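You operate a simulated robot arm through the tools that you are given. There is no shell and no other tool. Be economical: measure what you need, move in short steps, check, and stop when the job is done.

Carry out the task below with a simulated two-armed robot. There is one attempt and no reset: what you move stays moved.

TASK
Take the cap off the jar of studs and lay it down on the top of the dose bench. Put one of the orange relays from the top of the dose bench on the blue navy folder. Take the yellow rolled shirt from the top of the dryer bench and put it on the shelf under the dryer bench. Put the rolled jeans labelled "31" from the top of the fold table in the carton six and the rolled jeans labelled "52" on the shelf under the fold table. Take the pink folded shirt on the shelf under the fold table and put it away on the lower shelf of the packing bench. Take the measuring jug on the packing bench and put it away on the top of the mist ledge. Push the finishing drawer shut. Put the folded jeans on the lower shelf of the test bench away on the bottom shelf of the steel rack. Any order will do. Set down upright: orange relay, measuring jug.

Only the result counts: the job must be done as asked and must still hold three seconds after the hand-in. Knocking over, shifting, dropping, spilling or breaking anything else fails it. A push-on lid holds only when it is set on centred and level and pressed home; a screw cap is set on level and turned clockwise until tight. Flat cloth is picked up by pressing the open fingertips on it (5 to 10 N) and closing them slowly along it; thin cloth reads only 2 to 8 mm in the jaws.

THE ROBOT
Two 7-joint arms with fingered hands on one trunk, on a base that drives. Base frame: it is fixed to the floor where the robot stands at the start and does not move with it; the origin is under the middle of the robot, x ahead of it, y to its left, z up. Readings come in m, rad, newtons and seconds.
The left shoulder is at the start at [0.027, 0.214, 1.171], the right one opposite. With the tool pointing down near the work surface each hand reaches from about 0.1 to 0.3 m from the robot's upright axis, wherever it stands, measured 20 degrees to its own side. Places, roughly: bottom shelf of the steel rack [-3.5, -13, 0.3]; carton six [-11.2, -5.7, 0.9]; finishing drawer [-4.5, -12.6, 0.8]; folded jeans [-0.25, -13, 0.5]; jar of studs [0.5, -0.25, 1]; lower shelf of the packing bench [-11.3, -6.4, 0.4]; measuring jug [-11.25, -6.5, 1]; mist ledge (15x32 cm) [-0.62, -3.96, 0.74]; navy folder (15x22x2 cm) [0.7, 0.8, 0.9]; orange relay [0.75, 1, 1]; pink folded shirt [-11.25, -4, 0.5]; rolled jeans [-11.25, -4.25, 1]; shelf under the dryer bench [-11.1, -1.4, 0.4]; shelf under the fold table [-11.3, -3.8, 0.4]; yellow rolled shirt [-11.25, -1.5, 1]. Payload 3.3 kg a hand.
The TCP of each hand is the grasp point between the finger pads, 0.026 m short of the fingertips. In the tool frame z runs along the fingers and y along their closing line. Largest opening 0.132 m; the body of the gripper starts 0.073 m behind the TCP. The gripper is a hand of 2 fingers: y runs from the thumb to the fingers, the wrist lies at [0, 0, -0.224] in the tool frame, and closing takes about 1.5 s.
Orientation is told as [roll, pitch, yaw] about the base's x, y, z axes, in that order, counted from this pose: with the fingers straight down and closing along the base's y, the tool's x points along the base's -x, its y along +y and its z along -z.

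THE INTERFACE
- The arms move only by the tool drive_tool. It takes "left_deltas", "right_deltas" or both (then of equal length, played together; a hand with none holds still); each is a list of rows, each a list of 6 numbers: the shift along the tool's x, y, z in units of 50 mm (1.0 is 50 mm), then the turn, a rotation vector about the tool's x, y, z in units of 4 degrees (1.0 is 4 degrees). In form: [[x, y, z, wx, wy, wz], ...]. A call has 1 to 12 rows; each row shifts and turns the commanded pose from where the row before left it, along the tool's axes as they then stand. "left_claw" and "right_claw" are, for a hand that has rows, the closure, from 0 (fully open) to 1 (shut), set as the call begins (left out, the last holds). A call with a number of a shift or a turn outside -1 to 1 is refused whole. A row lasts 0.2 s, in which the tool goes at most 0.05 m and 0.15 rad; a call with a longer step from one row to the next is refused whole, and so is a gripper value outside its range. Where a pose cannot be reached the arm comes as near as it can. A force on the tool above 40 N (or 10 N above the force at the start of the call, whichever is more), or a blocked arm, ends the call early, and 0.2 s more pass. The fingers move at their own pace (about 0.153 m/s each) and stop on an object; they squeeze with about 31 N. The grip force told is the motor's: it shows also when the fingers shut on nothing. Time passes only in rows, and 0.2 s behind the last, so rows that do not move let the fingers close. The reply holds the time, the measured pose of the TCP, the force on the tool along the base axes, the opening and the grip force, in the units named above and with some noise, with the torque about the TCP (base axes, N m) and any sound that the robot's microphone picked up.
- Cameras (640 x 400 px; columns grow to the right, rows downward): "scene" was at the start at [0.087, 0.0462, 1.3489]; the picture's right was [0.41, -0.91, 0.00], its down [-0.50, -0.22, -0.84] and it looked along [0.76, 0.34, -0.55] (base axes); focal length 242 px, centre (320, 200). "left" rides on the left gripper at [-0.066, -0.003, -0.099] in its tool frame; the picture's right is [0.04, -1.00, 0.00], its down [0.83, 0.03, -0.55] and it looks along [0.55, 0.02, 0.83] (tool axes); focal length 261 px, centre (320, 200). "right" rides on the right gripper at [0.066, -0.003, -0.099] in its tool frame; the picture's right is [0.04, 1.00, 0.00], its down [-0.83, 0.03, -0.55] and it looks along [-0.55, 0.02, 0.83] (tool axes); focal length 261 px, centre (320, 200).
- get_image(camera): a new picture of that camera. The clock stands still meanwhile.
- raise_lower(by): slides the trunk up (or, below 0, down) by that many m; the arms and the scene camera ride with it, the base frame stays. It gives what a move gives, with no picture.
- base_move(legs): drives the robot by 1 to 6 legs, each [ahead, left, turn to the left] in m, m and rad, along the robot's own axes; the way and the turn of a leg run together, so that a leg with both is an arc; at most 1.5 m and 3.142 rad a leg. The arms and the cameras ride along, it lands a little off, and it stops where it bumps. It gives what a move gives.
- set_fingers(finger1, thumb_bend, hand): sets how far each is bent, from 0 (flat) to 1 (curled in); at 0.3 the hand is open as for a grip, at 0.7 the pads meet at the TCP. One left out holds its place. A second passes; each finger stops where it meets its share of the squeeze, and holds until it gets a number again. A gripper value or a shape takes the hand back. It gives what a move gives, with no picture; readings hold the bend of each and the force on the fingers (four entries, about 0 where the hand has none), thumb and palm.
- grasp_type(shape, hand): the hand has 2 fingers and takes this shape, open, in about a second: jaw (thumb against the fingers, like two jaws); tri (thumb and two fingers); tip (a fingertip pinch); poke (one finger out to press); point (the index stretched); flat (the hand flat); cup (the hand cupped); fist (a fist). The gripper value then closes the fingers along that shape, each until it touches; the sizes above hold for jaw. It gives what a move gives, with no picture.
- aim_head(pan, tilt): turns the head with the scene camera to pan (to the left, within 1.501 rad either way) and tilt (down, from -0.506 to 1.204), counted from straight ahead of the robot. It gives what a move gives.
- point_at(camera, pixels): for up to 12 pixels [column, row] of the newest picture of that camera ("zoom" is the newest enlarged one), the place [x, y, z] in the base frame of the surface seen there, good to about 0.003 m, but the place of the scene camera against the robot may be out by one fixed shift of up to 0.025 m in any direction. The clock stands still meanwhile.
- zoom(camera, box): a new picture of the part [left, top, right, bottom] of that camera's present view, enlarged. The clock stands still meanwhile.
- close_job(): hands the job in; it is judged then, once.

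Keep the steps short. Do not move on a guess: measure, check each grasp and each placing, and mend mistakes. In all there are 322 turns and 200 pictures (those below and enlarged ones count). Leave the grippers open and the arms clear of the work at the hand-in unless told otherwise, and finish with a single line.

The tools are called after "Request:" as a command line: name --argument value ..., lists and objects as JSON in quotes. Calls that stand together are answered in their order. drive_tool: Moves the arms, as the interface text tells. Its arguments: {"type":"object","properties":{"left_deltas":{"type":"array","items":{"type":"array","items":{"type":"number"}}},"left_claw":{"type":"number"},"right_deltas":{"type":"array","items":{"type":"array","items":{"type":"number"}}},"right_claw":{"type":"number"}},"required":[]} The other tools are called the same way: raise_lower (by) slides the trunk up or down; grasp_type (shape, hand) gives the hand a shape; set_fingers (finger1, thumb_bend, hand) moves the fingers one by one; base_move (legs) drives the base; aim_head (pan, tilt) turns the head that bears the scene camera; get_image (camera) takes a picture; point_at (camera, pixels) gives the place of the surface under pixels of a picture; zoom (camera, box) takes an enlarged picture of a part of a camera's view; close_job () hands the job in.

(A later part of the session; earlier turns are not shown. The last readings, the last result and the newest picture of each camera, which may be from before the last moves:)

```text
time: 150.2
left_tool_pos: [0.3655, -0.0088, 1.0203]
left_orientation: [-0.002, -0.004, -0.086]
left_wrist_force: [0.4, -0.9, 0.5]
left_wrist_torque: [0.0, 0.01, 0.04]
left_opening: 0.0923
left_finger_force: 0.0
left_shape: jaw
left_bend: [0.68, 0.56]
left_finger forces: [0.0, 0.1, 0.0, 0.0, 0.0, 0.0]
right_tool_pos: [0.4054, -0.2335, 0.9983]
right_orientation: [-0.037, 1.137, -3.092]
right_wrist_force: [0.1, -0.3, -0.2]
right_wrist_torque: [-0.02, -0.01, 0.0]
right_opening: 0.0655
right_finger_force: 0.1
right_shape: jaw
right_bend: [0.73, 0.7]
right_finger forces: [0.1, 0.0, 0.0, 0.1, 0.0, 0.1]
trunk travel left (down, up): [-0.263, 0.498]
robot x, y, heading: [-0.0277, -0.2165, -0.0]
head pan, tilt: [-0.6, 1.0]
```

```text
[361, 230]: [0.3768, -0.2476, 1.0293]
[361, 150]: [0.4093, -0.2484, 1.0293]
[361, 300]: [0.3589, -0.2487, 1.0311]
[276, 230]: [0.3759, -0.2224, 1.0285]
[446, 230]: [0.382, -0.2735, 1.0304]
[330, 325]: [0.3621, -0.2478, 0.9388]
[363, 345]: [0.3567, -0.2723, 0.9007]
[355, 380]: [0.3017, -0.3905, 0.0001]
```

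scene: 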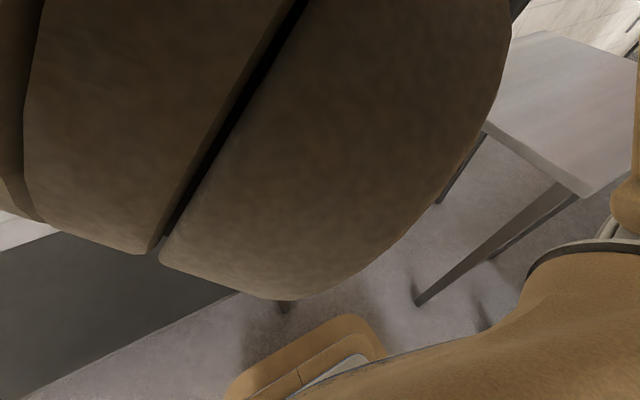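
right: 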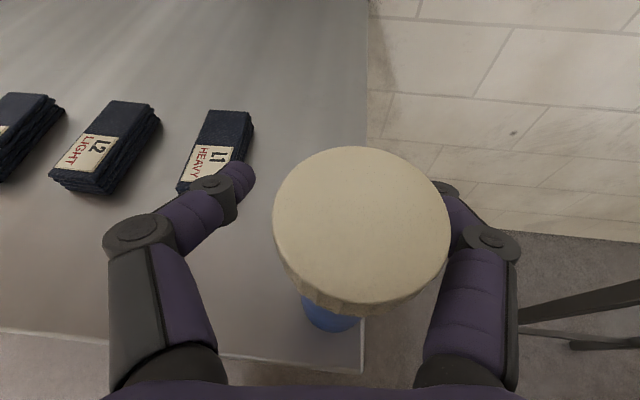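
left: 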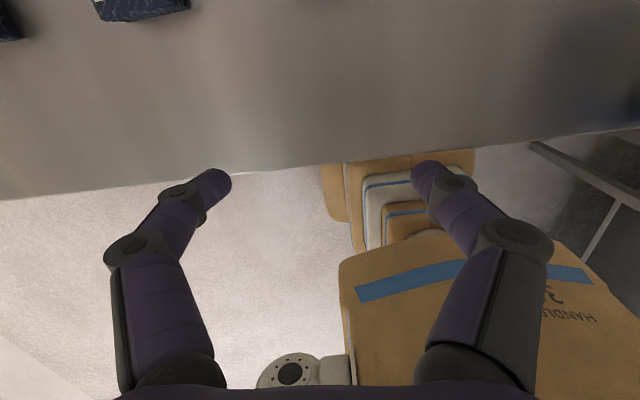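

The jar centre is (0.384,-0.2485), only ~5 mm from the right table edge, so I'll pull it inward once it is gripped. First I'll align the hand in y, then back the base off and lower.

Request:
drive_tool --right_deltas '[[0, 0.15, 0, 0, 0, 0], [0, 0.15, 0, 0, 0, 0], [0, 0, 0, 0, 0, 0]]'

Request:
base_move --legs '[[-0.035, 0, 0]]'

Request:
raise_lower --by -0.04

Request:
get_image --camera "right"

```text
time: 151.0
left_tool_pos: [0.3665, -0.0088, 1.0202]
left_orientation: [-0.001, -0.006, -0.088]
left_wrist_force: [0.1, 0.1, -0.5]
left_wrist_torque: [0.01, -0.03, 0.04]
left_opening: 0.092
left_finger_force: 0.1
left_shape: jaw
left_bend: [0.68, 0.56]
left_finger forces: [0.0, 0.0, 0.0, 0.1, 0.0, 0.1]
right_tool_pos: [0.406, -0.2463, 0.9987]
right_orientation: [-0.044, 1.14, -3.093]
right_wrist_force: [0.4, 0.1, 0.0]
right_wrist_torque: [-0.01, 0.02, 0.01]
right_opening: 0.0652
right_finger_force: 0.1
right_shape: jaw
right_bend: [0.73, 0.7]
right_finger forces: [0.0, 0.0, 0.1, 0.0, 0.0, 0.0]
trunk travel left (down, up): [-0.263, 0.498]
robot x, y, heading: [-0.0274, -0.2157, -0.002]
head pan, tilt: [-0.6, 1.0]
```

```text
time: 151.9
left_tool_pos: [0.3293, -0.0092, 1.0211]
left_orientation: [0.0, -0.006, -0.087]
left_wrist_force: [0.6, 0.3, -0.5]
left_wrist_torque: [-0.01, -0.01, 0.0]
left_opening: 0.0924
left_finger_force: 0.1
left_shape: jaw
left_bend: [0.68, 0.56]
left_finger forces: [0.0, 0.0, 0.1, 0.1, 0.0, 0.1]
right_tool_pos: [0.3692, -0.2462, 0.9983]
right_orientation: [-0.042, 1.139, -3.093]
right_wrist_force: [0.2, 0.0, -0.4]
right_wrist_torque: [0.05, 0.01, 0.0]
right_opening: 0.0653
right_finger_force: 0.1
right_shape: jaw
right_bend: [0.73, 0.7]
right_finger forces: [0.0, 0.0, 0.0, 0.0, 0.0, 0.1]
trunk travel left (down, up): [-0.263, 0.498]
robot x, y, heading: [-0.0679, -0.2187, 0.001]
head pan, tilt: [-0.6, 1.0]
```

```text
time: 152.7
left_tool_pos: [0.3307, -0.0093, 0.9799]
left_orientation: [0.001, -0.009, -0.086]
left_wrist_force: [-0.1, 0.7, 0.2]
left_wrist_torque: [-0.02, -0.04, -0.03]
left_opening: 0.092
left_finger_force: 0.0
left_shape: jaw
left_bend: [0.68, 0.56]
left_finger forces: [0.0, 0.0, 0.1, 0.0, 0.1, 0.0]
right_tool_pos: [0.3722, -0.2488, 0.957]
right_orientation: [-0.038, 1.138, -3.096]
right_wrist_force: [0.4, 0.5, 0.2]
right_wrist_torque: [0.02, 0.0, -0.01]
right_opening: 0.0654
right_finger_force: 0.0
right_shape: jaw
right_bend: [0.73, 0.7]
right_finger forces: [0.0, 0.0, 0.0, 0.0, 0.0, 0.1]
trunk travel left (down, up): [-0.223, 0.538]
robot x, y, heading: [-0.0655, -0.2121, -0.003]
head pan, tilt: [-0.6, 1.0]
```

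```text
160 pictures are left
```

right: 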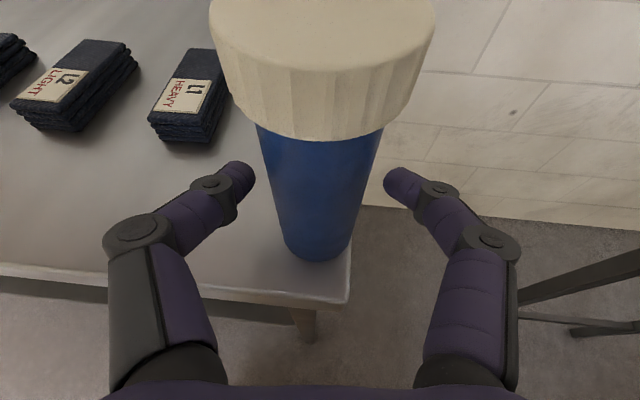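

In "jaw" shape the fingertips curl steeply inward, which is why the round jar is squeezed out toward the palm. I'll try the "tip" shape and see how the fingers stand.

Request:
grasp_type --shape "tip" --hand "right"

Request:
get_image --camera "right"

```text
time: 153.6
left_tool_pos: [0.3305, -0.0084, 0.9808]
left_orientation: [-0.002, -0.005, -0.087]
left_wrist_force: [-0.1, -0.5, 0.1]
left_wrist_torque: [0.0, -0.01, 0.01]
left_opening: 0.0922
left_finger_force: 0.0
left_shape: jaw
left_bend: [0.68, 0.56]
left_finger forces: [0.0, 0.0, 0.1, 0.0, 0.1, 0.1]
right_tool_pos: [0.372, -0.2508, 0.9573]
right_orientation: [-0.036, 1.137, -3.093]
right_wrist_force: [0.7, 0.1, -0.7]
right_wrist_torque: [-0.01, -0.02, -0.02]
right_opening: 0.1319
right_finger_force: 0.0
right_shape: tip
right_bend: [0.3, 0.3]
right_finger forces: [0.0, 0.0, 0.0, 0.0, 0.0, 0.1]
trunk travel left (down, up): [-0.223, 0.538]
robot x, y, heading: [-0.0646, -0.2143, -0.004]
head pan, tilt: [-0.6, 1.0]
```

```text
159 pictures are left
```

right: 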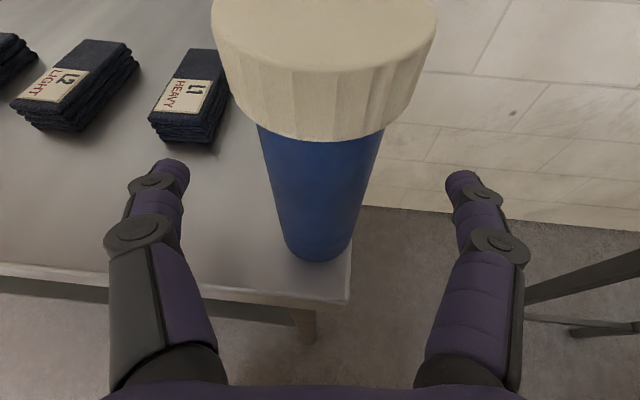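

Request:
drive_tool --right_deltas '[[0, 0, 0, 0, 0, 0], [0, 0, 0, 0, 0, 0], [0, 0, 0, 0, 0, 0], [0, 0, 0, 0, 0, 0]]' --right_claw 0.5

Request:
get_image --camera "right"

```text
time: 154.6
left_tool_pos: [0.3307, -0.0081, 0.9809]
left_orientation: [0.0, -0.007, -0.087]
left_wrist_force: [0.4, -0.3, 0.3]
left_wrist_torque: [0.03, -0.03, -0.03]
left_opening: 0.0921
left_finger_force: 0.2
left_shape: jaw
left_bend: [0.68, 0.56]
left_finger forces: [0.0, 0.0, 0.1, 0.0, 0.0, 0.0]
right_tool_pos: [0.3707, -0.2488, 0.9583]
right_orientation: [-0.035, 1.138, -3.093]
right_wrist_force: [-0.1, -0.6, -0.1]
right_wrist_torque: [0.0, -0.02, 0.02]
right_opening: 0.0668
right_finger_force: 0.1
right_shape: tip
right_bend: [0.73, 0.7]
right_finger forces: [0.0, 0.0, 0.1, 0.0, 0.0, 0.1]
trunk travel left (down, up): [-0.223, 0.538]
robot x, y, heading: [-0.0657, -0.2105, -0.001]
head pan, tilt: [-0.6, 1.0]
```

```text
158 pictures are left
```

right: 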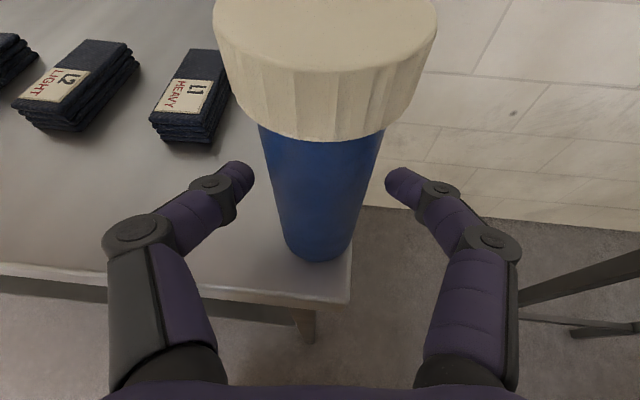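

The same inward curl shows, so a sideways pinch of a round jar won't hold with this hand. New plan: grip the cap from above with the left hand, where the grip held well, and press down firmly while turning so the table friction holds the jar. I'll withdraw the right hand straight back and raise the trunk again.

Request:
grasp_type --shape "jaw" --hand "right"

Request:
base_move --legs '[[-0.12, 0, 0]]'

Request:
raise_lower --by 0.21

Request:
drive_tool --right_deltas '[[0, 0, 0, 0, -1, 0], [0, 0, 0, 0, -1, 0], [0, 0, 0, 0, -1, 0], [0, 0, 0, 0, -1, 0], [0, 0, 0, 0, -1, 0], [0, 0, 0, 0, -1, 0], [0, 0, 0, 0, -1, 0], [0, 0, 0, 0, -1, 0], [0, 0, 0, 0, -1, 0], [0, 0, 0, 0, -1, 0], [0, 0, 0, 0, -1, 0], [0, 0, 0, 0, -1, 0]]'

Request:
drive_tool --right_deltas '[[0, 0, 0, 0, -1, 0], [0, 0, 0, 0, -1, 0], [0, 0, 0, 0, -1, 0], [0, 0, 0, 0, -1, 0], [-0.4, 0.6, 0, 0, 0, 0], [-0.4, 0.6, 0, 0, 0, 0], [-0.4, 0.6, 0, 0, 0, 0], [-0.4, 0.4, 0, 0, 0, 0], [0, 0, 0, 0, 0, 0]]'

```text
time: 155.5
left_tool_pos: [0.3307, -0.0094, 0.98]
left_orientation: [0.0, -0.004, -0.086]
left_wrist_force: [0.0, -0.4, 1.5]
left_wrist_torque: [-0.03, 0.02, 0.0]
left_opening: 0.0923
left_finger_force: 0.0
left_shape: jaw
left_bend: [0.68, 0.56]
left_finger forces: [0.0, 0.0, 0.1, 0.1, 0.0, 0.1]
right_tool_pos: [0.3718, -0.2503, 0.9583]
right_orientation: [-0.038, 1.139, -3.093]
right_wrist_force: [-0.7, -0.4, 0.7]
right_wrist_torque: [-0.02, 0.01, -0.01]
right_opening: 0.132
right_finger_force: 0.1
right_shape: jaw
right_bend: [0.3, 0.3]
right_finger forces: [0.0, 0.0, 0.1, 0.1, 0.0, 0.0]
trunk travel left (down, up): [-0.223, 0.538]
robot x, y, heading: [-0.0684, -0.2136, 0.002]
head pan, tilt: [-0.6, 1.0]
```

```text
time: 156.8
left_tool_pos: [0.2109, -0.0105, 0.9801]
left_orientation: [-0.001, -0.007, -0.09]
left_wrist_force: [0.0, -0.2, -0.8]
left_wrist_torque: [0.03, 0.0, 0.0]
left_opening: 0.0923
left_finger_force: 0.0
left_shape: jaw
left_bend: [0.68, 0.56]
left_finger forces: [0.1, 0.1, 0.0, 0.0, 0.0, 0.0]
right_tool_pos: [0.2513, -0.2507, 0.9595]
right_orientation: [-0.037, 1.14, -3.095]
right_wrist_force: [0.2, -0.4, -0.6]
right_wrist_torque: [0.02, 0.02, 0.03]
right_opening: 0.1319
right_finger_force: 0.1
right_shape: jaw
right_bend: [0.3, 0.3]
right_finger forces: [0.1, 0.1, 0.0, 0.1, 0.0, 0.0]
trunk travel left (down, up): [-0.223, 0.538]
robot x, y, heading: [-0.1853, -0.2152, -0.002]
head pan, tilt: [-0.6, 1.0]
```

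```text
time: 159.0
left_tool_pos: [0.2052, -0.0107, 1.1978]
left_orientation: [0.002, -0.032, -0.088]
left_wrist_force: [0.2, 0.8, 0.8]
left_wrist_torque: [-0.02, 0.02, -0.03]
left_opening: 0.0921
left_finger_force: 0.0
left_shape: jaw
left_bend: [0.68, 0.56]
left_finger forces: [0.1, 0.1, 0.0, 0.0, 0.0, 0.0]
right_tool_pos: [0.2515, -0.2503, 1.1679]
right_orientation: [-0.035, 1.139, -3.095]
right_wrist_force: [0.3, -0.3, 0.3]
right_wrist_torque: [-0.02, -0.01, -0.02]
right_opening: 0.1319
right_finger_force: 0.1
right_shape: jaw
right_bend: [0.3, 0.3]
right_finger forces: [0.0, 0.0, 0.1, 0.1, 0.1, 0.0]
trunk travel left (down, up): [-0.433, 0.328]
robot x, y, heading: [-0.1866, -0.213, -0.002]
head pan, tilt: [-0.6, 1.0]
```

```text
time: 161.6
left_tool_pos: [0.2049, -0.0093, 1.1974]
left_orientation: [0.001, -0.033, -0.089]
left_wrist_force: [0.0, 0.7, 0.1]
left_wrist_torque: [-0.02, 0.0, 0.02]
left_opening: 0.092
left_finger_force: 0.1
left_shape: jaw
left_bend: [0.68, 0.56]
left_finger forces: [0.1, 0.0, 0.0, 0.0, 0.1, 0.0]
right_tool_pos: [0.2526, -0.2491, 1.1691]
right_orientation: [-0.018, 0.302, -3.065]
right_wrist_force: [-0.1, -0.2, -0.7]
right_wrist_torque: [-0.02, 0.01, 0.02]
right_opening: 0.132
right_finger_force: 0.0
right_shape: jaw
right_bend: [0.3, 0.3]
right_finger forces: [0.0, 0.1, 0.1, 0.0, 0.0, 0.1]
trunk travel left (down, up): [-0.433, 0.328]
robot x, y, heading: [-0.1866, -0.2112, -0.001]
head pan, tilt: [-0.6, 1.0]
```

```text
time: 163.6
left_tool_pos: [0.2042, -0.0094, 1.1985]
left_orientation: [0.001, -0.034, -0.09]
left_wrist_force: [0.4, -0.2, -0.3]
left_wrist_torque: [0.0, -0.02, 0.0]
left_opening: 0.0921
left_finger_force: 0.0
left_shape: jaw
left_bend: [0.68, 0.56]
left_finger forces: [0.0, 0.1, 0.0, 0.0, 0.0, 0.1]
right_tool_pos: [0.1613, -0.3626, 1.1533]
right_orientation: [-0.015, 0.019, -3.06]
right_wrist_force: [-1.0, 0.2, 0.1]
right_wrist_torque: [0.03, -0.01, 0.01]
right_opening: 0.132
right_finger_force: 0.1
right_shape: jaw
right_bend: [0.3, 0.3]
right_finger forces: [0.1, 0.0, 0.0, 0.1, 0.1, 0.0]
right hand out of reach, approached as far as the arm can: row 3, 4
trunk travel left (down, up): [-0.433, 0.328]
robot x, y, heading: [-0.1873, -0.2133, -0.003]
head pan, tilt: [-0.6, 1.0]
```

Both arms are natural again. I'll drive so the jar lies at about (0.40,0.10) in the robot frame and pre-turn the left hand to yaw −0.65.

Request:
base_move --legs '[[0.165, 0, 0], [0, -0.135, 0]]'

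Request:
drive_tool --left_deltas '[[0, 0, 0.4, 0, 0.5, 1], [0, 0, 0.4, 0, 0, 1], [0, 0, 0.4, 0, 0, 1], [0, 0, 0.4, 0, 0, 1], [0, 0, 0.2, 0, 0, 1], [0, 0, 0, 0, 0, 1], [0, 0, 0, 0, 0, 1], [0, 0, 0, 0, 0, 1], [0, -0.5, 0, 0, 0, 0], [0, -0.5, 0, 0, 0, 0], [0, 0, 0, 0, 0, 0]]'

Request:
get_image --camera "left"

```text
time: 166.0
left_tool_pos: [0.3672, -0.1444, 1.1994]
left_orientation: [0.003, -0.034, -0.085]
left_wrist_force: [-0.4, -0.8, 0.0]
left_wrist_torque: [0.03, 0.0, 0.0]
left_opening: 0.0922
left_finger_force: 0.0
left_shape: jaw
left_bend: [0.68, 0.56]
left_finger forces: [0.1, 0.0, 0.1, 0.1, 0.0, 0.0]
right_tool_pos: [0.3284, -0.4999, 1.1522]
right_orientation: [-0.017, 0.021, -3.056]
right_wrist_force: [0.2, -1.2, 0.0]
right_wrist_torque: [0.01, 0.0, 0.03]
right_opening: 0.1319
right_finger_force: 0.0
right_shape: jaw
right_bend: [0.3, 0.3]
right_finger forces: [0.0, 0.0, 0.0, 0.1, 0.0, 0.0]
trunk travel left (down, up): [-0.433, 0.328]
robot x, y, heading: [-0.0219, -0.3447, 0.005]
head pan, tilt: [-0.6, 1.0]
```

```text
time: 168.4
left_tool_pos: [0.3381, -0.184, 1.1078]
left_orientation: [0.0, 0.003, -0.643]
left_wrist_force: [0.1, 0.7, -0.3]
left_wrist_torque: [0.0, -0.04, 0.01]
left_opening: 0.0922
left_finger_force: 0.1
left_shape: jaw
left_bend: [0.68, 0.56]
left_finger forces: [0.0, 0.1, 0.0, 0.0, 0.1, 0.1]
right_tool_pos: [0.3283, -0.4995, 1.1536]
right_orientation: [-0.015, 0.022, -3.055]
right_wrist_force: [0.3, 0.6, -0.6]
right_wrist_torque: [0.03, 0.01, 0.0]
right_opening: 0.1321
right_finger_force: 0.0
right_shape: jaw
right_bend: [0.3, 0.3]
right_finger forces: [0.1, 0.0, 0.0, 0.1, 0.1, 0.0]
trunk travel left (down, up): [-0.433, 0.328]
robot x, y, heading: [-0.0209, -0.3512, 0.004]
head pan, tilt: [-0.6, 1.0]
```

```text
157 pictures are left
```

left: 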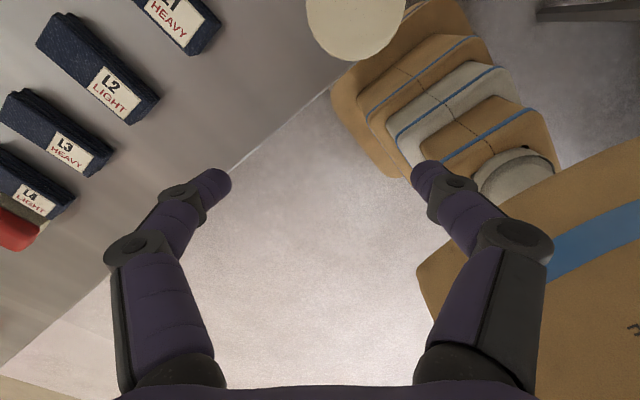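

I'll move over the cap.

Request:
drive_tool --left_deltas '[[-0.755, -0.24, 0.33, 0, 0, 0], [-0.755, -0.24, 0.33, 0, 0, 0], [0, 0, 0, 0, 0, 0]]'

Request:
get_image --camera "left"

```text
time: 169.2
left_tool_pos: [0.3846, -0.2479, 1.0758]
left_orientation: [0.003, 0.001, -0.643]
left_wrist_force: [0.5, -0.4, 0.0]
left_wrist_torque: [-0.01, -0.01, -0.01]
left_opening: 0.0924
left_finger_force: 0.2
left_shape: jaw
left_bend: [0.68, 0.56]
left_finger forces: [0.0, 0.0, 0.1, 0.0, 0.0, 0.0]
right_tool_pos: [0.3276, -0.4973, 1.154]
right_orientation: [-0.016, 0.023, -3.056]
right_wrist_force: [-0.5, 0.2, 0.7]
right_wrist_torque: [-0.02, 0.03, -0.01]
right_opening: 0.1321
right_finger_force: 0.0
right_shape: jaw
right_bend: [0.3, 0.3]
right_finger forces: [0.0, 0.0, 0.1, 0.1, 0.0, 0.0]
trunk travel left (down, up): [-0.433, 0.328]
robot x, y, heading: [-0.0189, -0.3526, 0.005]
head pan, tilt: [-0.6, 1.0]
```

```text
156 pictures are left
```

left: 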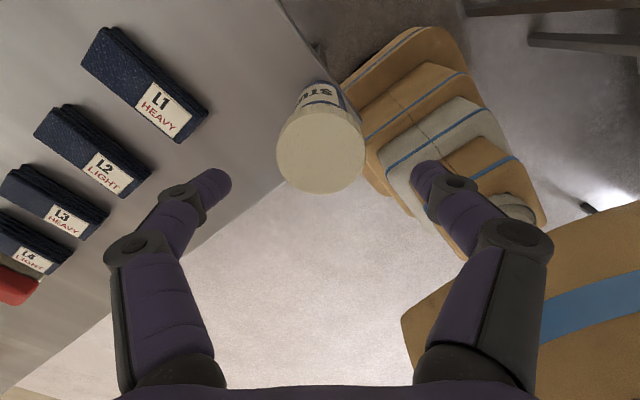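

The cap is nearly centred (321,149). I'll go down to z 1.034 and close.

Request:
drive_tool --left_deltas '[[-0.06, 0, 0.42, 0, 0, 0], [0, 0, 0.42, 0, 0, 0], [0, 0, 0, 0, 0, 0]]'

Request:
drive_tool --left_deltas '[[0, 0, 0, 0, 0, 0], [0, 0, 0, 0, 0, 0], [0, 0, 0, 0, 0, 0], [0, 0, 0, 0, 0, 0], [0, 0, 0, 0, 0, 0], [0, 0, -0.1, 0, 0, 0], [0, 0, 0, 0, 0, 0]]' --left_claw 1.0

```text
time: 170.0
left_tool_pos: [0.387, -0.2497, 1.0331]
left_orientation: [0.002, 0.002, -0.644]
left_wrist_force: [0.3, 0.8, -0.2]
left_wrist_torque: [-0.01, -0.02, -0.01]
left_opening: 0.0923
left_finger_force: 0.0
left_shape: jaw
left_bend: [0.68, 0.56]
left_finger forces: [0.1, 0.0, 0.0, 0.0, 0.0, 0.0]
right_tool_pos: [0.3281, -0.4988, 1.1543]
right_orientation: [-0.015, 0.02, -3.056]
right_wrist_force: [0.3, -0.4, 0.4]
right_wrist_torque: [0.01, 0.02, 0.0]
right_opening: 0.1318
right_finger_force: 0.0
right_shape: jaw
right_bend: [0.3, 0.3]
right_finger forces: [0.1, 0.2, 0.1, 0.0, 0.1, 0.0]
trunk travel left (down, up): [-0.433, 0.328]
robot x, y, heading: [-0.0221, -0.3499, 0.005]
head pan, tilt: [-0.6, 1.0]
```

```text
time: 171.6
left_tool_pos: [0.3873, -0.2497, 1.0379]
left_orientation: [0.001, 0.002, -0.644]
left_wrist_force: [0.5, 0.3, -2.1]
left_wrist_torque: [0.03, 0.0, 0.03]
left_opening: 0.0465
left_finger_force: 30.6
left_shape: jaw
left_bend: [0.74, 0.7]
left_finger forces: [25.3, 0.0, 0.0, 0.1, 26.7, 0.1]
right_tool_pos: [0.3279, -0.4985, 1.1523]
right_orientation: [-0.015, 0.021, -3.056]
right_wrist_force: [0.4, -1.1, -0.2]
right_wrist_torque: [-0.03, 0.0, -0.01]
right_opening: 0.1319
right_finger_force: 0.1
right_shape: jaw
right_bend: [0.3, 0.3]
right_finger forces: [0.0, 0.0, 0.1, 0.0, 0.1, 0.0]
trunk travel left (down, up): [-0.433, 0.328]
robot x, y, heading: [-0.0225, -0.3482, 0.002]
head pan, tilt: [-0.6, 1.0]
```

The jar is lifted (2.1 N). I'll carry it inward to about (0.42,-0.215), set it down, and press on in small steps to feel the force.

Request:
drive_tool --left_deltas '[[-0.05, 0.48, 0, 0, 0, 0], [-0.06, 0.48, 0, 0, 0, 0], [0, 0, 0, 0, 0, 0], [0, 0, 0.1, 0, 0, 0], [0, 0, 0.06, 0, 0, 0], [0, 0, 0, 0, 0, 0]]'

```text
time: 173.0
left_tool_pos: [0.422, -0.2147, 1.0307]
left_orientation: [0.005, 0.001, -0.643]
left_wrist_force: [2.4, -0.2, 14.8]
left_wrist_torque: [0.03, -0.04, 0.01]
left_opening: 0.0466
left_finger_force: 31.3
left_shape: jaw
left_bend: [0.74, 0.7]
left_finger forces: [29.3, 0.0, 0.0, 0.1, 29.4, 0.1]
right_tool_pos: [0.327, -0.4994, 1.1549]
right_orientation: [-0.016, 0.023, -3.056]
right_wrist_force: [-0.1, -0.1, -0.1]
right_wrist_torque: [-0.04, -0.04, -0.02]
right_opening: 0.1321
right_finger_force: 0.1
right_shape: jaw
right_bend: [0.3, 0.3]
right_finger forces: [0.0, 0.0, 0.0, 0.0, 0.0, 0.0]
trunk travel left (down, up): [-0.433, 0.328]
robot x, y, heading: [-0.0205, -0.3461, 0.001]
head pan, tilt: [-0.6, 1.0]
```

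The press is at 15 N. I'll add 3 mm more (to ≈30 N) and turn counter-clockwise 40°, then read the torque.

Request:
drive_tool --left_deltas '[[0, 0, 0.06, 0, 0, 0], [0, 0, 0, 0, 0, -1], [0, 0, 0, 0, 0, -1], [0, 0, 0, 0, 0, -1], [0, 0, 0, 0, 0, -1], [0, 0, 0, 0, 0, -1], [0, 0, 0, 0, 0, -1], [0, 0, 0, 0, 0, -1], [0, 0, 0, 0, 0, -1], [0, 0, 0, 0, 0, -1]]'

Request:
aim_head --pan 0.3 --tilt 0.9

Request:
get_image --camera "scene"

```text
time: 174.7
left_tool_pos: [0.421, -0.2152, 1.0302]
left_orientation: [0.001, -0.01, -0.177]
left_wrist_force: [3.6, 1.0, 21.9]
left_wrist_torque: [0.01, 0.0, -0.02]
left_opening: 0.0488
left_finger_force: 31.1
left_shape: jaw
left_bend: [0.75, 0.72]
left_finger forces: [31.3, 0.0, 0.1, 0.0, 31.4, 0.1]
right_tool_pos: [0.3276, -0.4994, 1.1532]
right_orientation: [-0.015, 0.021, -3.055]
right_wrist_force: [-0.5, -0.8, 0.4]
right_wrist_torque: [-0.02, -0.01, 0.0]
right_opening: 0.1317
right_finger_force: 0.0
right_shape: jaw
right_bend: [0.3, 0.3]
right_finger forces: [0.0, 0.0, 0.1, 0.1, 0.0, 0.0]
trunk travel left (down, up): [-0.433, 0.328]
robot x, y, heading: [-0.0235, -0.3501, 0.002]
head pan, tilt: [-0.6, 1.0]
stopped in row 8 (left hand): the force on the tool passed its limit at 40 N (the readings are from after the stop); the commanded pose is now the measured one
```

```text
time: 175.9
left_tool_pos: [0.4199, -0.2147, 1.0293]
left_orientation: [0.005, -0.004, -0.177]
left_wrist_force: [5.4, 0.2, 32.7]
left_wrist_torque: [0.06, -0.04, -0.03]
left_opening: 0.0486
left_finger_force: 30.8
left_shape: jaw
left_bend: [0.75, 0.72]
left_finger forces: [33.2, 0.1, 0.0, 0.0, 32.5, 0.1]
right_tool_pos: [0.3258, -0.4993, 1.1541]
right_orientation: [-0.016, 0.023, -3.056]
right_wrist_force: [0.6, 0.7, -0.2]
right_wrist_torque: [0.04, -0.02, 0.0]
right_opening: 0.1319
right_finger_force: 0.1
right_shape: jaw
right_bend: [0.3, 0.3]
right_finger forces: [0.0, 0.0, 0.1, 0.1, 0.0, 0.1]
trunk travel left (down, up): [-0.433, 0.328]
robot x, y, heading: [-0.023, -0.3486, 0.003]
head pan, tilt: [0.3, 0.901]
```

```text
155 pictures are left
```

scene: 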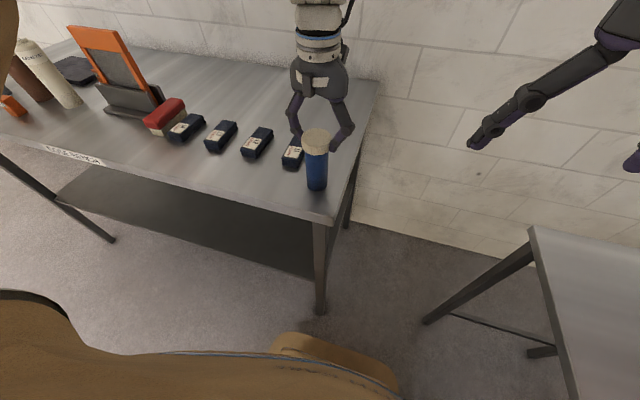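

The vertical force rose from 15 to 40 N while turning, so the cap may be climbing its thread. I'll ease up 1.5 mm and turn further.

Request:
drive_tool --left_deltas '[[0, 0, -0.03, 0, 0, 0], [0, 0, 0, 0, 0, -1], [0, 0, 0, 0, 0, -1], [0, 0, 0, 0, 0, -1], [0, 0, 0, 0, 0, -1], [0, 0, -0.01, 0, 0, -1], [0, 0, 0, 0, 0, -1], [0, 0, 0, 0, 0, -1], [0, 0, -0.01, 0, 0, -1], [0, 0, 0, 0, 0, -1], [0, 0, 0, 0, 0, -1]]'

Request:
zoom --camera "scene" --box '[260, 90, 380, 210]'

```text
time: 178.3
left_tool_pos: [0.4186, -0.2145, 1.0325]
left_orientation: [0.003, -0.003, 0.521]
left_wrist_force: [-0.2, 3.3, 16.5]
left_wrist_torque: [0.29, 0.11, -0.06]
left_opening: 0.0486
left_finger_force: 31.1
left_shape: jaw
left_bend: [0.75, 0.72]
left_finger forces: [31.8, 0.0, 0.1, 0.1, 29.3, 0.0]
right_tool_pos: [0.3266, -0.4989, 1.1535]
right_orientation: [-0.015, 0.023, -3.056]
right_wrist_force: [0.1, 0.7, 0.9]
right_wrist_torque: [-0.02, -0.01, 0.0]
right_opening: 0.1318
right_finger_force: 0.1
right_shape: jaw
right_bend: [0.3, 0.3]
right_finger forces: [0.0, 0.0, 0.0, 0.0, 0.0, 0.0]
trunk travel left (down, up): [-0.433, 0.328]
robot x, y, heading: [-0.0232, -0.3477, 0.001]
head pan, tilt: [0.3, 0.901]
```

```text
3.33 times, centred on (320, 150) of scene
```

zoom: 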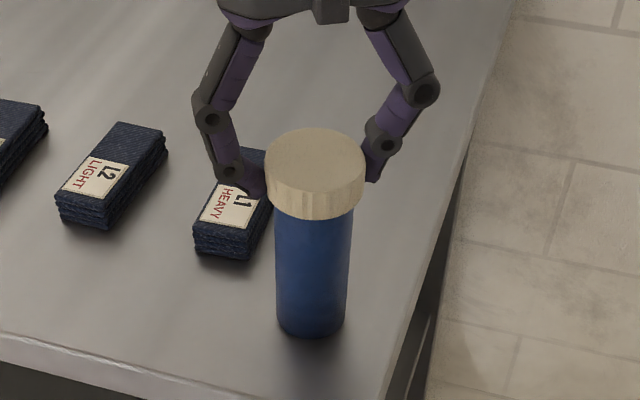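

I need the label to tell whether the jar turned along. I'll look with the left camera.

Request:
get_image --camera "left"

```text
153 pictures are left
```

left: 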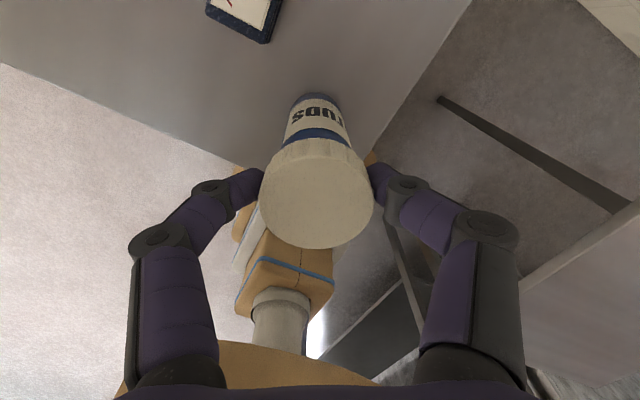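

The label still sits at the top of this view, so the jar turned along with the cap. I need a real second hold. I'll test in free air whether the right hand's "flat" shape closes with straighter fingers.

Request:
grasp_type --shape "flat" --hand "right"

Request:
drive_tool --right_deltas '[[0, 0, 0, 0, 0, 0], [0, 0, 0, 0, 0, 0], [0, 0, 0, 0, 0, 0], [0, 0, 0, 0, 0, 0]]' --right_claw 0.5

Request:
get_image --camera "right"

```text
time: 179.2
left_tool_pos: [0.4199, -0.2141, 1.0306]
left_orientation: [-0.001, -0.004, 0.52]
left_wrist_force: [1.3, 4.5, 13.8]
left_wrist_torque: [0.28, 0.1, -0.01]
left_opening: 0.0485
left_finger_force: 31.0
left_shape: jaw
left_bend: [0.75, 0.72]
left_finger forces: [31.3, 0.0, 0.1, 0.0, 29.2, 0.0]
right_tool_pos: [0.3276, -0.4979, 1.1536]
right_orientation: [-0.016, 0.023, -3.057]
right_wrist_force: [-0.1, -0.3, -0.1]
right_wrist_torque: [0.02, 0.01, 0.03]
right_opening: 0.0
right_finger_force: 0.1
right_shape: flat
right_bend: [0.0, 0.67]
right_finger forces: [0.1, 0.0, 0.0, 0.0, 0.0, 0.0]
trunk travel left (down, up): [-0.433, 0.328]
robot x, y, heading: [-0.0188, -0.3489, 0.007]
head pan, tilt: [0.3, 0.901]
```

```text
time: 180.2
left_tool_pos: [0.4191, -0.2147, 1.031]
left_orientation: [0.0, -0.003, 0.522]
left_wrist_force: [0.2, 3.3, 13.9]
left_wrist_torque: [0.29, 0.1, -0.03]
left_opening: 0.0488
left_finger_force: 30.8
left_shape: jaw
left_bend: [0.75, 0.72]
left_finger forces: [31.3, 0.0, 0.1, 0.0, 29.3, 0.0]
right_tool_pos: [0.3272, -0.4977, 1.1544]
right_orientation: [-0.015, 0.022, -3.055]
right_wrist_force: [-0.6, -0.2, -0.6]
right_wrist_torque: [-0.02, -0.02, 0.02]
right_opening: 0.0
right_finger_force: 0.0
right_shape: flat
right_bend: [0.0, 0.66]
right_finger forces: [0.1, 0.0, 0.0, 0.0, 0.1, 0.1]
trunk travel left (down, up): [-0.433, 0.328]
robot x, y, heading: [-0.0241, -0.3454, 0.006]
head pan, tilt: [0.3, 0.901]
```

```text
152 pictures are left
```

right: 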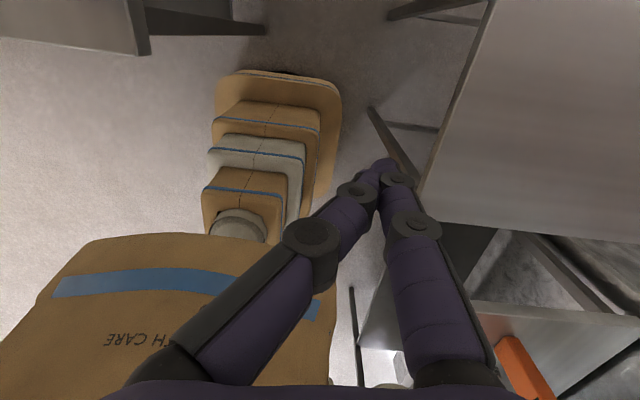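

The analysis shows that the rounded tips hold a round body only when its centre lies 15–20 mm beyond the grasp point, at tip depth. I'll redo the right-hand hold that way, from the right front. First I'll release the cap, lift the left hand, restore the right hand to jaw, lower the trunk 0.15 and reposition the base.

Request:
drive_tool --left_deltas '[[0, 0, 0, 0, 0, 0], [0, 0, 0, 0, 0, 0], [0, 0, 0, 0, 0, 0], [0, 0, -0.7, 0, 0, 0], [0, 0, -0.7, 0, 0, 1], [0, 0, -0.7, 0, 0, 1], [0, 0, -0.7, 0, 0, 1], [0, 0, -0.6, 0, 0, 1], [0, 0, 0, 0, 0, 1], [0, 0, 0, 0, 0, 1], [0, 0, 0, 0, 0, 1], [0, 0, 0, 0, 0, 1]]' --left_claw 0.3

Request:
grasp_type --shape "jaw" --hand "right"

Request:
base_move --legs '[[-0.1, 0.07, 0]]'

Request:
drive_tool --right_deltas '[[0, 0, 0, 0, 0, -1], [0, 0, 0, 0, 0, -1], [0, 0, 0, 0, 0, -1], [0, 0, 0, 0, 0, -1], [0, 0, 0, 0, 0, -1], [0, 0, 0, 0, 0, -1], [0, 0, 0, 0, 0, -1], [0, 0, 0, 0, 0, -1], [0, 0, 0, 0, 1, 0], [0, 0, 0, 0, 1, 0], [0, 0, 0, 0, 1, 0], [0, 0, 0, 0, 1, 0]]'

Request:
raise_lower --by -0.17

Request:
drive_tool --right_deltas '[[0, 0, 0, 0, 1, 0], [0, 0, 0, 0, 1, 0], [0, 0, 0, 0, 1, 0], [0, 0, 0, 0, 1, 0], [0, 0, 0, 0, 1, 0], [0, 0, 0, 0, 1, 0], [0, 0, 0, 0, 1, 0], [0, 0, 0, 0, 1, 0], [0, 0, 0, 0, 1, 0], [0, 0, 0, 0, 1, 0], [0, 0, 0, 0, 1, 0], [0, 0, 0, 0, 1, 0]]'

```text
time: 182.8
left_tool_pos: [0.3658, -0.2486, 1.1959]
left_orientation: [0.001, -0.002, -0.04]
left_wrist_force: [0.1, -1.7, 0.2]
left_wrist_torque: [0.0, 0.0, 0.05]
left_opening: 0.0923
left_finger_force: 0.1
left_shape: jaw
left_bend: [0.68, 0.56]
left_finger forces: [0.1, 0.0, 0.1, 0.0, 0.0, 0.0]
left hand out of reach, approached as far as the arm can: row 7, 8
right_tool_pos: [0.327, -0.4982, 1.1535]
right_orientation: [-0.017, 0.022, -3.056]
right_wrist_force: [-0.1, -0.7, -0.4]
right_wrist_torque: [0.0, -0.01, 0.0]
right_opening: 0.0
right_finger_force: 0.1
right_shape: flat
right_bend: [0.0, 0.66]
right_finger forces: [0.1, 0.1, 0.0, 0.0, 0.1, 0.0]
trunk travel left (down, up): [-0.433, 0.328]
robot x, y, heading: [-0.0177, -0.3497, 0.002]
head pan, tilt: [0.3, 0.901]
```

```text
time: 183.7
left_tool_pos: [0.3659, -0.247, 1.1956]
left_orientation: [0.002, -0.003, -0.037]
left_wrist_force: [-0.4, 0.0, -0.1]
left_wrist_torque: [-0.01, 0.0, 0.0]
left_opening: 0.0919
left_finger_force: 0.1
left_shape: jaw
left_bend: [0.68, 0.56]
left_finger forces: [0.0, 0.0, 0.1, 0.0, 0.0, 0.0]
right_tool_pos: [0.3277, -0.4995, 1.1542]
right_orientation: [-0.017, 0.022, -3.058]
right_wrist_force: [-0.8, -0.4, 1.2]
right_wrist_torque: [-0.01, 0.01, -0.01]
right_opening: 0.1322
right_finger_force: 0.0
right_shape: jaw
right_bend: [0.3, 0.3]
right_finger forces: [0.0, 0.1, 0.1, 0.0, 0.1, 0.0]
trunk travel left (down, up): [-0.433, 0.328]
robot x, y, heading: [-0.0203, -0.346, 0.001]
head pan, tilt: [0.3, 0.901]
```

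```text
time: 185.0
left_tool_pos: [0.2633, -0.1765, 1.1971]
left_orientation: [0.0, -0.003, -0.035]
left_wrist_force: [-0.3, 0.3, 0.2]
left_wrist_torque: [-0.04, -0.02, 0.02]
left_opening: 0.0922
left_finger_force: 0.1
left_shape: jaw
left_bend: [0.68, 0.56]
left_finger forces: [0.0, 0.0, 0.0, 0.0, 0.0, 0.0]
right_tool_pos: [0.226, -0.4276, 1.1537]
right_orientation: [-0.014, 0.025, -3.053]
right_wrist_force: [-0.5, 1.1, -0.1]
right_wrist_torque: [0.01, -0.02, -0.01]
right_opening: 0.1321
right_finger_force: 0.0
right_shape: jaw
right_bend: [0.3, 0.3]
right_finger forces: [0.0, 0.0, 0.0, 0.0, 0.1, 0.0]
trunk travel left (down, up): [-0.433, 0.328]
robot x, y, heading: [-0.1218, -0.2812, 0.002]
head pan, tilt: [0.3, 0.901]
```

```text
time: 187.6
left_tool_pos: [0.2635, -0.1779, 1.1957]
left_orientation: [0.003, -0.002, -0.036]
left_wrist_force: [-0.9, -0.5, 0.1]
left_wrist_torque: [0.03, 0.0, 0.03]
left_opening: 0.0919
left_finger_force: 0.0
left_shape: jaw
left_bend: [0.68, 0.56]
left_finger forces: [0.0, 0.0, 0.1, 0.0, 0.0, 0.1]
right_tool_pos: [0.2267, -0.4276, 1.1543]
right_orientation: [-0.003, 0.308, -2.496]
right_wrist_force: [0.1, 0.3, -0.2]
right_wrist_torque: [-0.02, -0.05, -0.05]
right_opening: 0.1321
right_finger_force: 0.0
right_shape: jaw
right_bend: [0.3, 0.3]
right_finger forces: [0.1, 0.0, 0.1, 0.0, 0.0, 0.1]
trunk travel left (down, up): [-0.433, 0.328]
robot x, y, heading: [-0.1255, -0.2791, 0.01]
head pan, tilt: [0.3, 0.901]
```

```text
time: 189.5
left_tool_pos: [0.2648, -0.1779, 1.0267]
left_orientation: [0.002, -0.002, -0.036]
left_wrist_force: [0.4, -0.1, -0.3]
left_wrist_torque: [-0.02, 0.02, -0.01]
left_opening: 0.092
left_finger_force: 0.0
left_shape: jaw
left_bend: [0.68, 0.56]
left_finger forces: [0.1, 0.1, 0.1, 0.1, 0.1, 0.0]
right_tool_pos: [0.2265, -0.4287, 0.9832]
right_orientation: [-0.002, 0.308, -2.497]
right_wrist_force: [-0.8, -1.0, 0.5]
right_wrist_torque: [0.01, -0.01, 0.0]
right_opening: 0.132
right_finger_force: 0.1
right_shape: jaw
right_bend: [0.3, 0.3]
right_finger forces: [0.0, 0.1, 0.0, 0.0, 0.0, 0.0]
trunk travel left (down, up): [-0.263, 0.498]
robot x, y, heading: [-0.1265, -0.2802, 0.006]
head pan, tilt: [0.3, 0.901]
```

```text
time: 192.1
left_tool_pos: [0.2641, -0.1768, 1.0251]
left_orientation: [0.002, -0.002, -0.034]
left_wrist_force: [-0.5, -0.1, -0.1]
left_wrist_torque: [0.01, 0.02, 0.0]
left_opening: 0.0923
left_finger_force: 0.1
left_shape: jaw
left_bend: [0.68, 0.56]
left_finger forces: [0.0, 0.0, 0.1, 0.1, 0.1, 0.1]
right_tool_pos: [0.2288, -0.4272, 0.9828]
right_orientation: [0.022, 0.814, -2.467]
right_wrist_force: [0.0, -0.5, -0.3]
right_wrist_torque: [0.0, 0.01, 0.02]
right_opening: 0.1321
right_finger_force: 0.2
right_shape: jaw
right_bend: [0.3, 0.3]
right_finger forces: [0.0, 0.0, 0.0, 0.1, 0.0, 0.0]
right hand out of reach, approached as far as the arm can: row 8, 9, 10, 11, 12
trunk travel left (down, up): [-0.263, 0.498]
robot x, y, heading: [-0.1229, -0.278, 0.008]
head pan, tilt: [0.3, 0.901]
```

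Trunk is 0.19 down and the right hand is tilted 47°, facing left-forward. I'll shift it inward, where more tilt is possible, and tilt on.

Request:
drive_tool --right_deltas '[[0.343, -0.624, 0.363, 0, 0, 0], [0.343, -0.624, 0.363, 0, 0, 0], [0.343, -0.624, 0.363, 0, 0, 0], [0, 0, 0, 0, 1, 0], [0, 0, 0, 0, 1, 0], [0, 0, 0, 0, 1, 0], [0, 0, 0, 0, 1, 0], [0, 0, 0, 0, 1, 0], [0, 0, 0, 0, 0, 0]]' --right_claw 0.5

Request:
get_image --camera "right"

```text
time: 194.1
left_tool_pos: [0.2652, -0.1775, 1.0266]
left_orientation: [0.0, -0.002, -0.036]
left_wrist_force: [0.2, 0.1, -0.5]
left_wrist_torque: [0.02, -0.01, -0.01]
left_opening: 0.0921
left_finger_force: 0.1
left_shape: jaw
left_bend: [0.68, 0.56]
left_finger forces: [0.0, 0.1, 0.1, 0.0, 0.1, 0.1]
right_tool_pos: [0.2304, -0.3044, 0.9811]
right_orientation: [0.03, 1.024, -2.46]
right_wrist_force: [-1.2, 0.2, -0.2]
right_wrist_torque: [0.01, -0.02, 0.04]
right_opening: 0.0664
right_finger_force: 0.1
right_shape: jaw
right_bend: [0.73, 0.7]
right_finger forces: [0.0, 0.0, 0.0, 0.1, 0.0, 0.1]
right hand out of reach, approached as far as the arm can: row 7, 8
trunk travel left (down, up): [-0.263, 0.498]
robot x, y, heading: [-0.1235, -0.2788, 0.002]
head pan, tilt: [0.3, 0.901]
```

```text
151 pictures are left
```

right: 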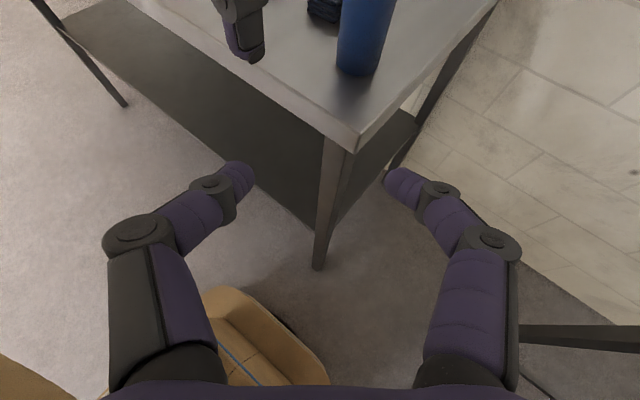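

58.7° tilt. I'll clear the left hand up and to the left, then drive 12 cm forward.

Request:
drive_tool --left_deltas '[[0, 0.5, -0.6, 0, 0, 0], [0, 0.5, -0.6, 0, 0, 0], [0, 0.2, -0.2, 0, 0, 0]]'

Request:
base_move --legs '[[0.12, 0, 0]]'

Request:
get_image --camera "right"

```text
time: 194.9
left_tool_pos: [0.2553, -0.1328, 1.042]
left_orientation: [-0.001, -0.004, -0.038]
left_wrist_force: [-0.1, 0.4, 0.8]
left_wrist_torque: [0.0, 0.02, 0.01]
left_opening: 0.0923
left_finger_force: 0.3
left_shape: jaw
left_bend: [0.68, 0.56]
left_finger forces: [0.0, 0.0, 0.0, 0.0, 0.1, 0.0]
left hand out of reach, approached as far as the arm can: row 1, 2, 3
right_tool_pos: [0.2311, -0.3054, 0.9821]
right_orientation: [0.028, 1.024, -2.46]
right_wrist_force: [0.0, -0.4, 0.0]
right_wrist_torque: [-0.03, -0.03, 0.0]
right_opening: 0.0666
right_finger_force: 0.0
right_shape: jaw
right_bend: [0.73, 0.7]
right_finger forces: [0.0, 0.0, 0.1, 0.0, 0.0, 0.0]
trunk travel left (down, up): [-0.263, 0.498]
robot x, y, heading: [-0.1231, -0.2793, 0.01]
head pan, tilt: [0.3, 0.901]
```

```text
time: 196.1
left_tool_pos: [0.3759, -0.1325, 1.0425]
left_orientation: [-0.001, -0.003, -0.033]
left_wrist_force: [0.8, 0.8, -0.2]
left_wrist_torque: [0.01, -0.03, -0.01]
left_opening: 0.0921
left_finger_force: 0.0
left_shape: jaw
left_bend: [0.68, 0.56]
left_finger forces: [0.0, 0.1, 0.0, 0.0, 0.1, 0.0]
right_tool_pos: [0.3498, -0.3042, 0.9809]
right_orientation: [0.028, 1.023, -2.459]
right_wrist_force: [-0.4, 0.5, 0.6]
right_wrist_torque: [0.0, -0.01, 0.0]
right_opening: 0.0664
right_finger_force: 0.1
right_shape: jaw
right_bend: [0.73, 0.7]
right_finger forces: [0.0, 0.0, 0.0, 0.0, 0.0, 0.1]
trunk travel left (down, up): [-0.263, 0.498]
robot x, y, heading: [-0.0096, -0.2793, 0.011]
head pan, tilt: [0.3, 0.901]
```

```text
150 pictures are left
```

right: 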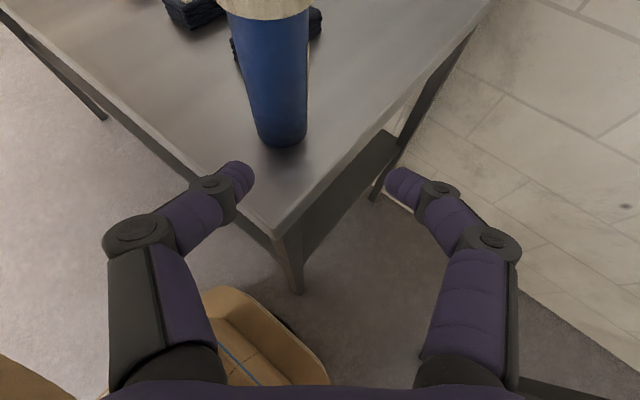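

Request:
point_at --camera "right" --pixels '[[280, 140], [278, 100], [255, 100], [303, 100], [270, 40]]'

```text
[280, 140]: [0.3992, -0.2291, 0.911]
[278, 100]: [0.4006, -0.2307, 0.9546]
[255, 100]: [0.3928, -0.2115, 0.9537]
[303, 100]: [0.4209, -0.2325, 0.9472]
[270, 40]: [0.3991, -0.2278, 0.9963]
```

Jar centre is (0.415,-0.218). I'll line up sideways first, then advance along the fingers, leaving the jar 18 mm beyond the grasp point.

Request:
drive_tool --right_deltas '[[0.3, -0.26, 0, 0, 0, 0], [0.3, -0.26, 0, 0, 0, 0], [0, 0, 0.43, 0, 0, 0], [0, 0, 0.43, 0, 0, 0], [0, 0, 0.43, 0, 0, 0], [0, 0, 0.43, 0, 0, 0], [0, 0, 0, 0, 0, 0]]'

Request:
get_image --camera "right"

```text
time: 197.7
left_tool_pos: [0.3741, -0.1326, 1.0419]
left_orientation: [-0.001, -0.004, -0.033]
left_wrist_force: [0.0, -0.1, 0.7]
left_wrist_torque: [0.02, 0.03, 0.0]
left_opening: 0.0921
left_finger_force: 0.0
left_shape: jaw
left_bend: [0.68, 0.56]
left_finger forces: [0.0, 0.1, 0.0, 0.1, 0.0, 0.0]
right_tool_pos: [0.4036, -0.2293, 0.9616]
right_orientation: [0.026, 1.025, -2.459]
right_wrist_force: [-0.2, -0.3, -0.4]
right_wrist_torque: [0.03, 0.0, 0.02]
right_opening: 0.0665
right_finger_force: 0.1
right_shape: jaw
right_bend: [0.73, 0.7]
right_finger forces: [0.1, 0.0, 0.0, 0.0, 0.1, 0.0]
trunk travel left (down, up): [-0.263, 0.498]
robot x, y, heading: [-0.0052, -0.2792, 0.007]
head pan, tilt: [0.3, 0.901]
```

```text
149 pictures are left
```

right: 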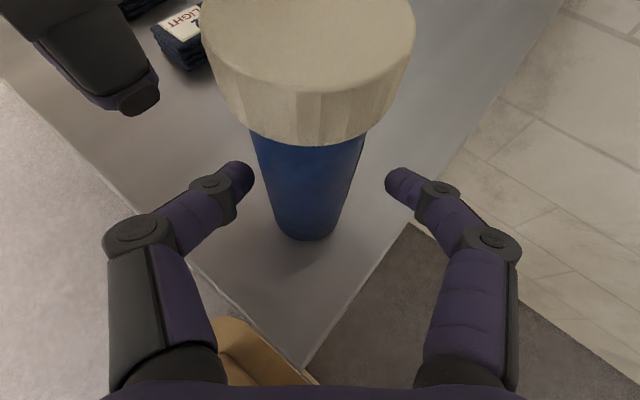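

The jar is about 4 mm left of the mid-line. I'll correct this and close in steps.

Request:
drive_tool --right_deltas '[[0, -0.09, 0, 0, 0, 0], [0, 0, 0, 0, 0, 0], [0, 0, 0, 0, 0, 0]]' --right_claw 0.6

Request:
drive_tool --right_deltas '[[0, 0, 0, 0, 0, 0], [0, 0, 0, 0, 0, 0]]' --right_claw 0.7

Request:
drive_tool --right_deltas '[[0, 0, 0, 0, 0, 0], [0, 0, 0, 0, 0, 0], [0, 0, 0, 0, 0, 0]]' --right_claw 1.0

Request:
get_image --camera "right"

```text
time: 198.5
left_tool_pos: [0.3746, -0.1327, 1.0425]
left_orientation: [-0.001, -0.003, -0.034]
left_wrist_force: [-0.1, -0.7, 0.6]
left_wrist_torque: [0.01, 0.02, 0.02]
left_opening: 0.0922
left_finger_force: 0.1
left_shape: jaw
left_bend: [0.68, 0.56]
left_finger forces: [0.1, 0.0, 0.0, 0.1, 0.0, 0.0]
right_tool_pos: [0.4008, -0.2254, 0.9628]
right_orientation: [0.029, 1.024, -2.46]
right_wrist_force: [0.1, -0.1, 0.3]
right_wrist_torque: [-0.01, 0.01, 0.0]
right_opening: 0.0532
right_finger_force: 0.1
right_shape: jaw
right_bend: [0.73, 0.7]
right_finger forces: [0.0, 0.0, 0.0, 0.0, 0.1, 0.1]
trunk travel left (down, up): [-0.263, 0.498]
robot x, y, heading: [-0.0001, -0.2776, 0.01]
head pan, tilt: [0.3, 0.901]
```

```text
time: 199.1
left_tool_pos: [0.3745, -0.1312, 1.0422]
left_orientation: [-0.001, -0.003, -0.032]
left_wrist_force: [0.2, 0.4, 0.3]
left_wrist_torque: [0.0, 0.0, -0.02]
left_opening: 0.0923
left_finger_force: 0.0
left_shape: jaw
left_bend: [0.68, 0.56]
left_finger forces: [0.1, 0.0, 0.0, 0.0, 0.0, 0.0]
right_tool_pos: [0.3997, -0.2257, 0.9621]
right_orientation: [0.028, 1.024, -2.459]
right_wrist_force: [0.7, 0.5, 0.4]
right_wrist_torque: [-0.02, -0.02, 0.02]
right_opening: 0.0414
right_finger_force: 0.1
right_shape: jaw
right_bend: [0.73, 0.7]
right_finger forces: [0.4, 0.0, 0.1, 0.1, 0.9, 0.0]
trunk travel left (down, up): [-0.263, 0.498]
robot x, y, heading: [-0.0043, -0.2765, 0.003]
head pan, tilt: [0.3, 0.901]
```

```text
time: 199.9
left_tool_pos: [0.3746, -0.1322, 1.0416]
left_orientation: [0.001, -0.004, -0.033]
left_wrist_force: [-0.2, -0.9, 0.1]
left_wrist_torque: [0.0, -0.02, -0.02]
left_opening: 0.0921
left_finger_force: 0.0
left_shape: jaw
left_bend: [0.68, 0.56]
left_finger forces: [0.0, 0.0, 0.0, 0.0, 0.1, 0.0]
right_tool_pos: [0.4002, -0.225, 0.9622]
right_orientation: [0.027, 1.023, -2.459]
right_wrist_force: [-0.7, 0.1, 0.4]
right_wrist_torque: [-0.03, 0.0, 0.01]
right_opening: 0.0361
right_finger_force: 30.8
right_shape: jaw
right_bend: [0.74, 0.7]
right_finger forces: [27.1, 0.0, 0.0, 0.1, 25.8, 0.1]
trunk travel left (down, up): [-0.263, 0.498]
robot x, y, heading: [-0.0033, -0.2819, 0.006]
head pan, tilt: [0.3, 0.901]
```

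```text
148 pictures are left
```

right: 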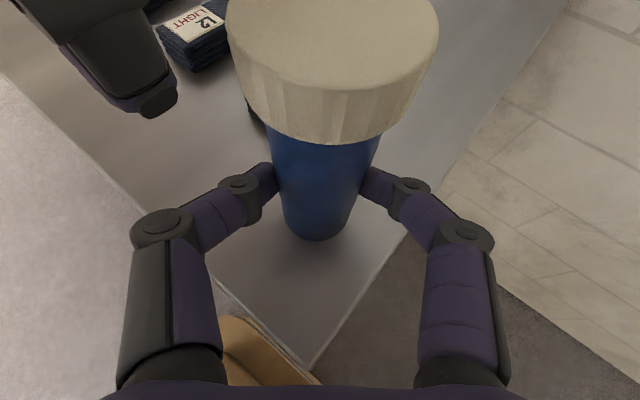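

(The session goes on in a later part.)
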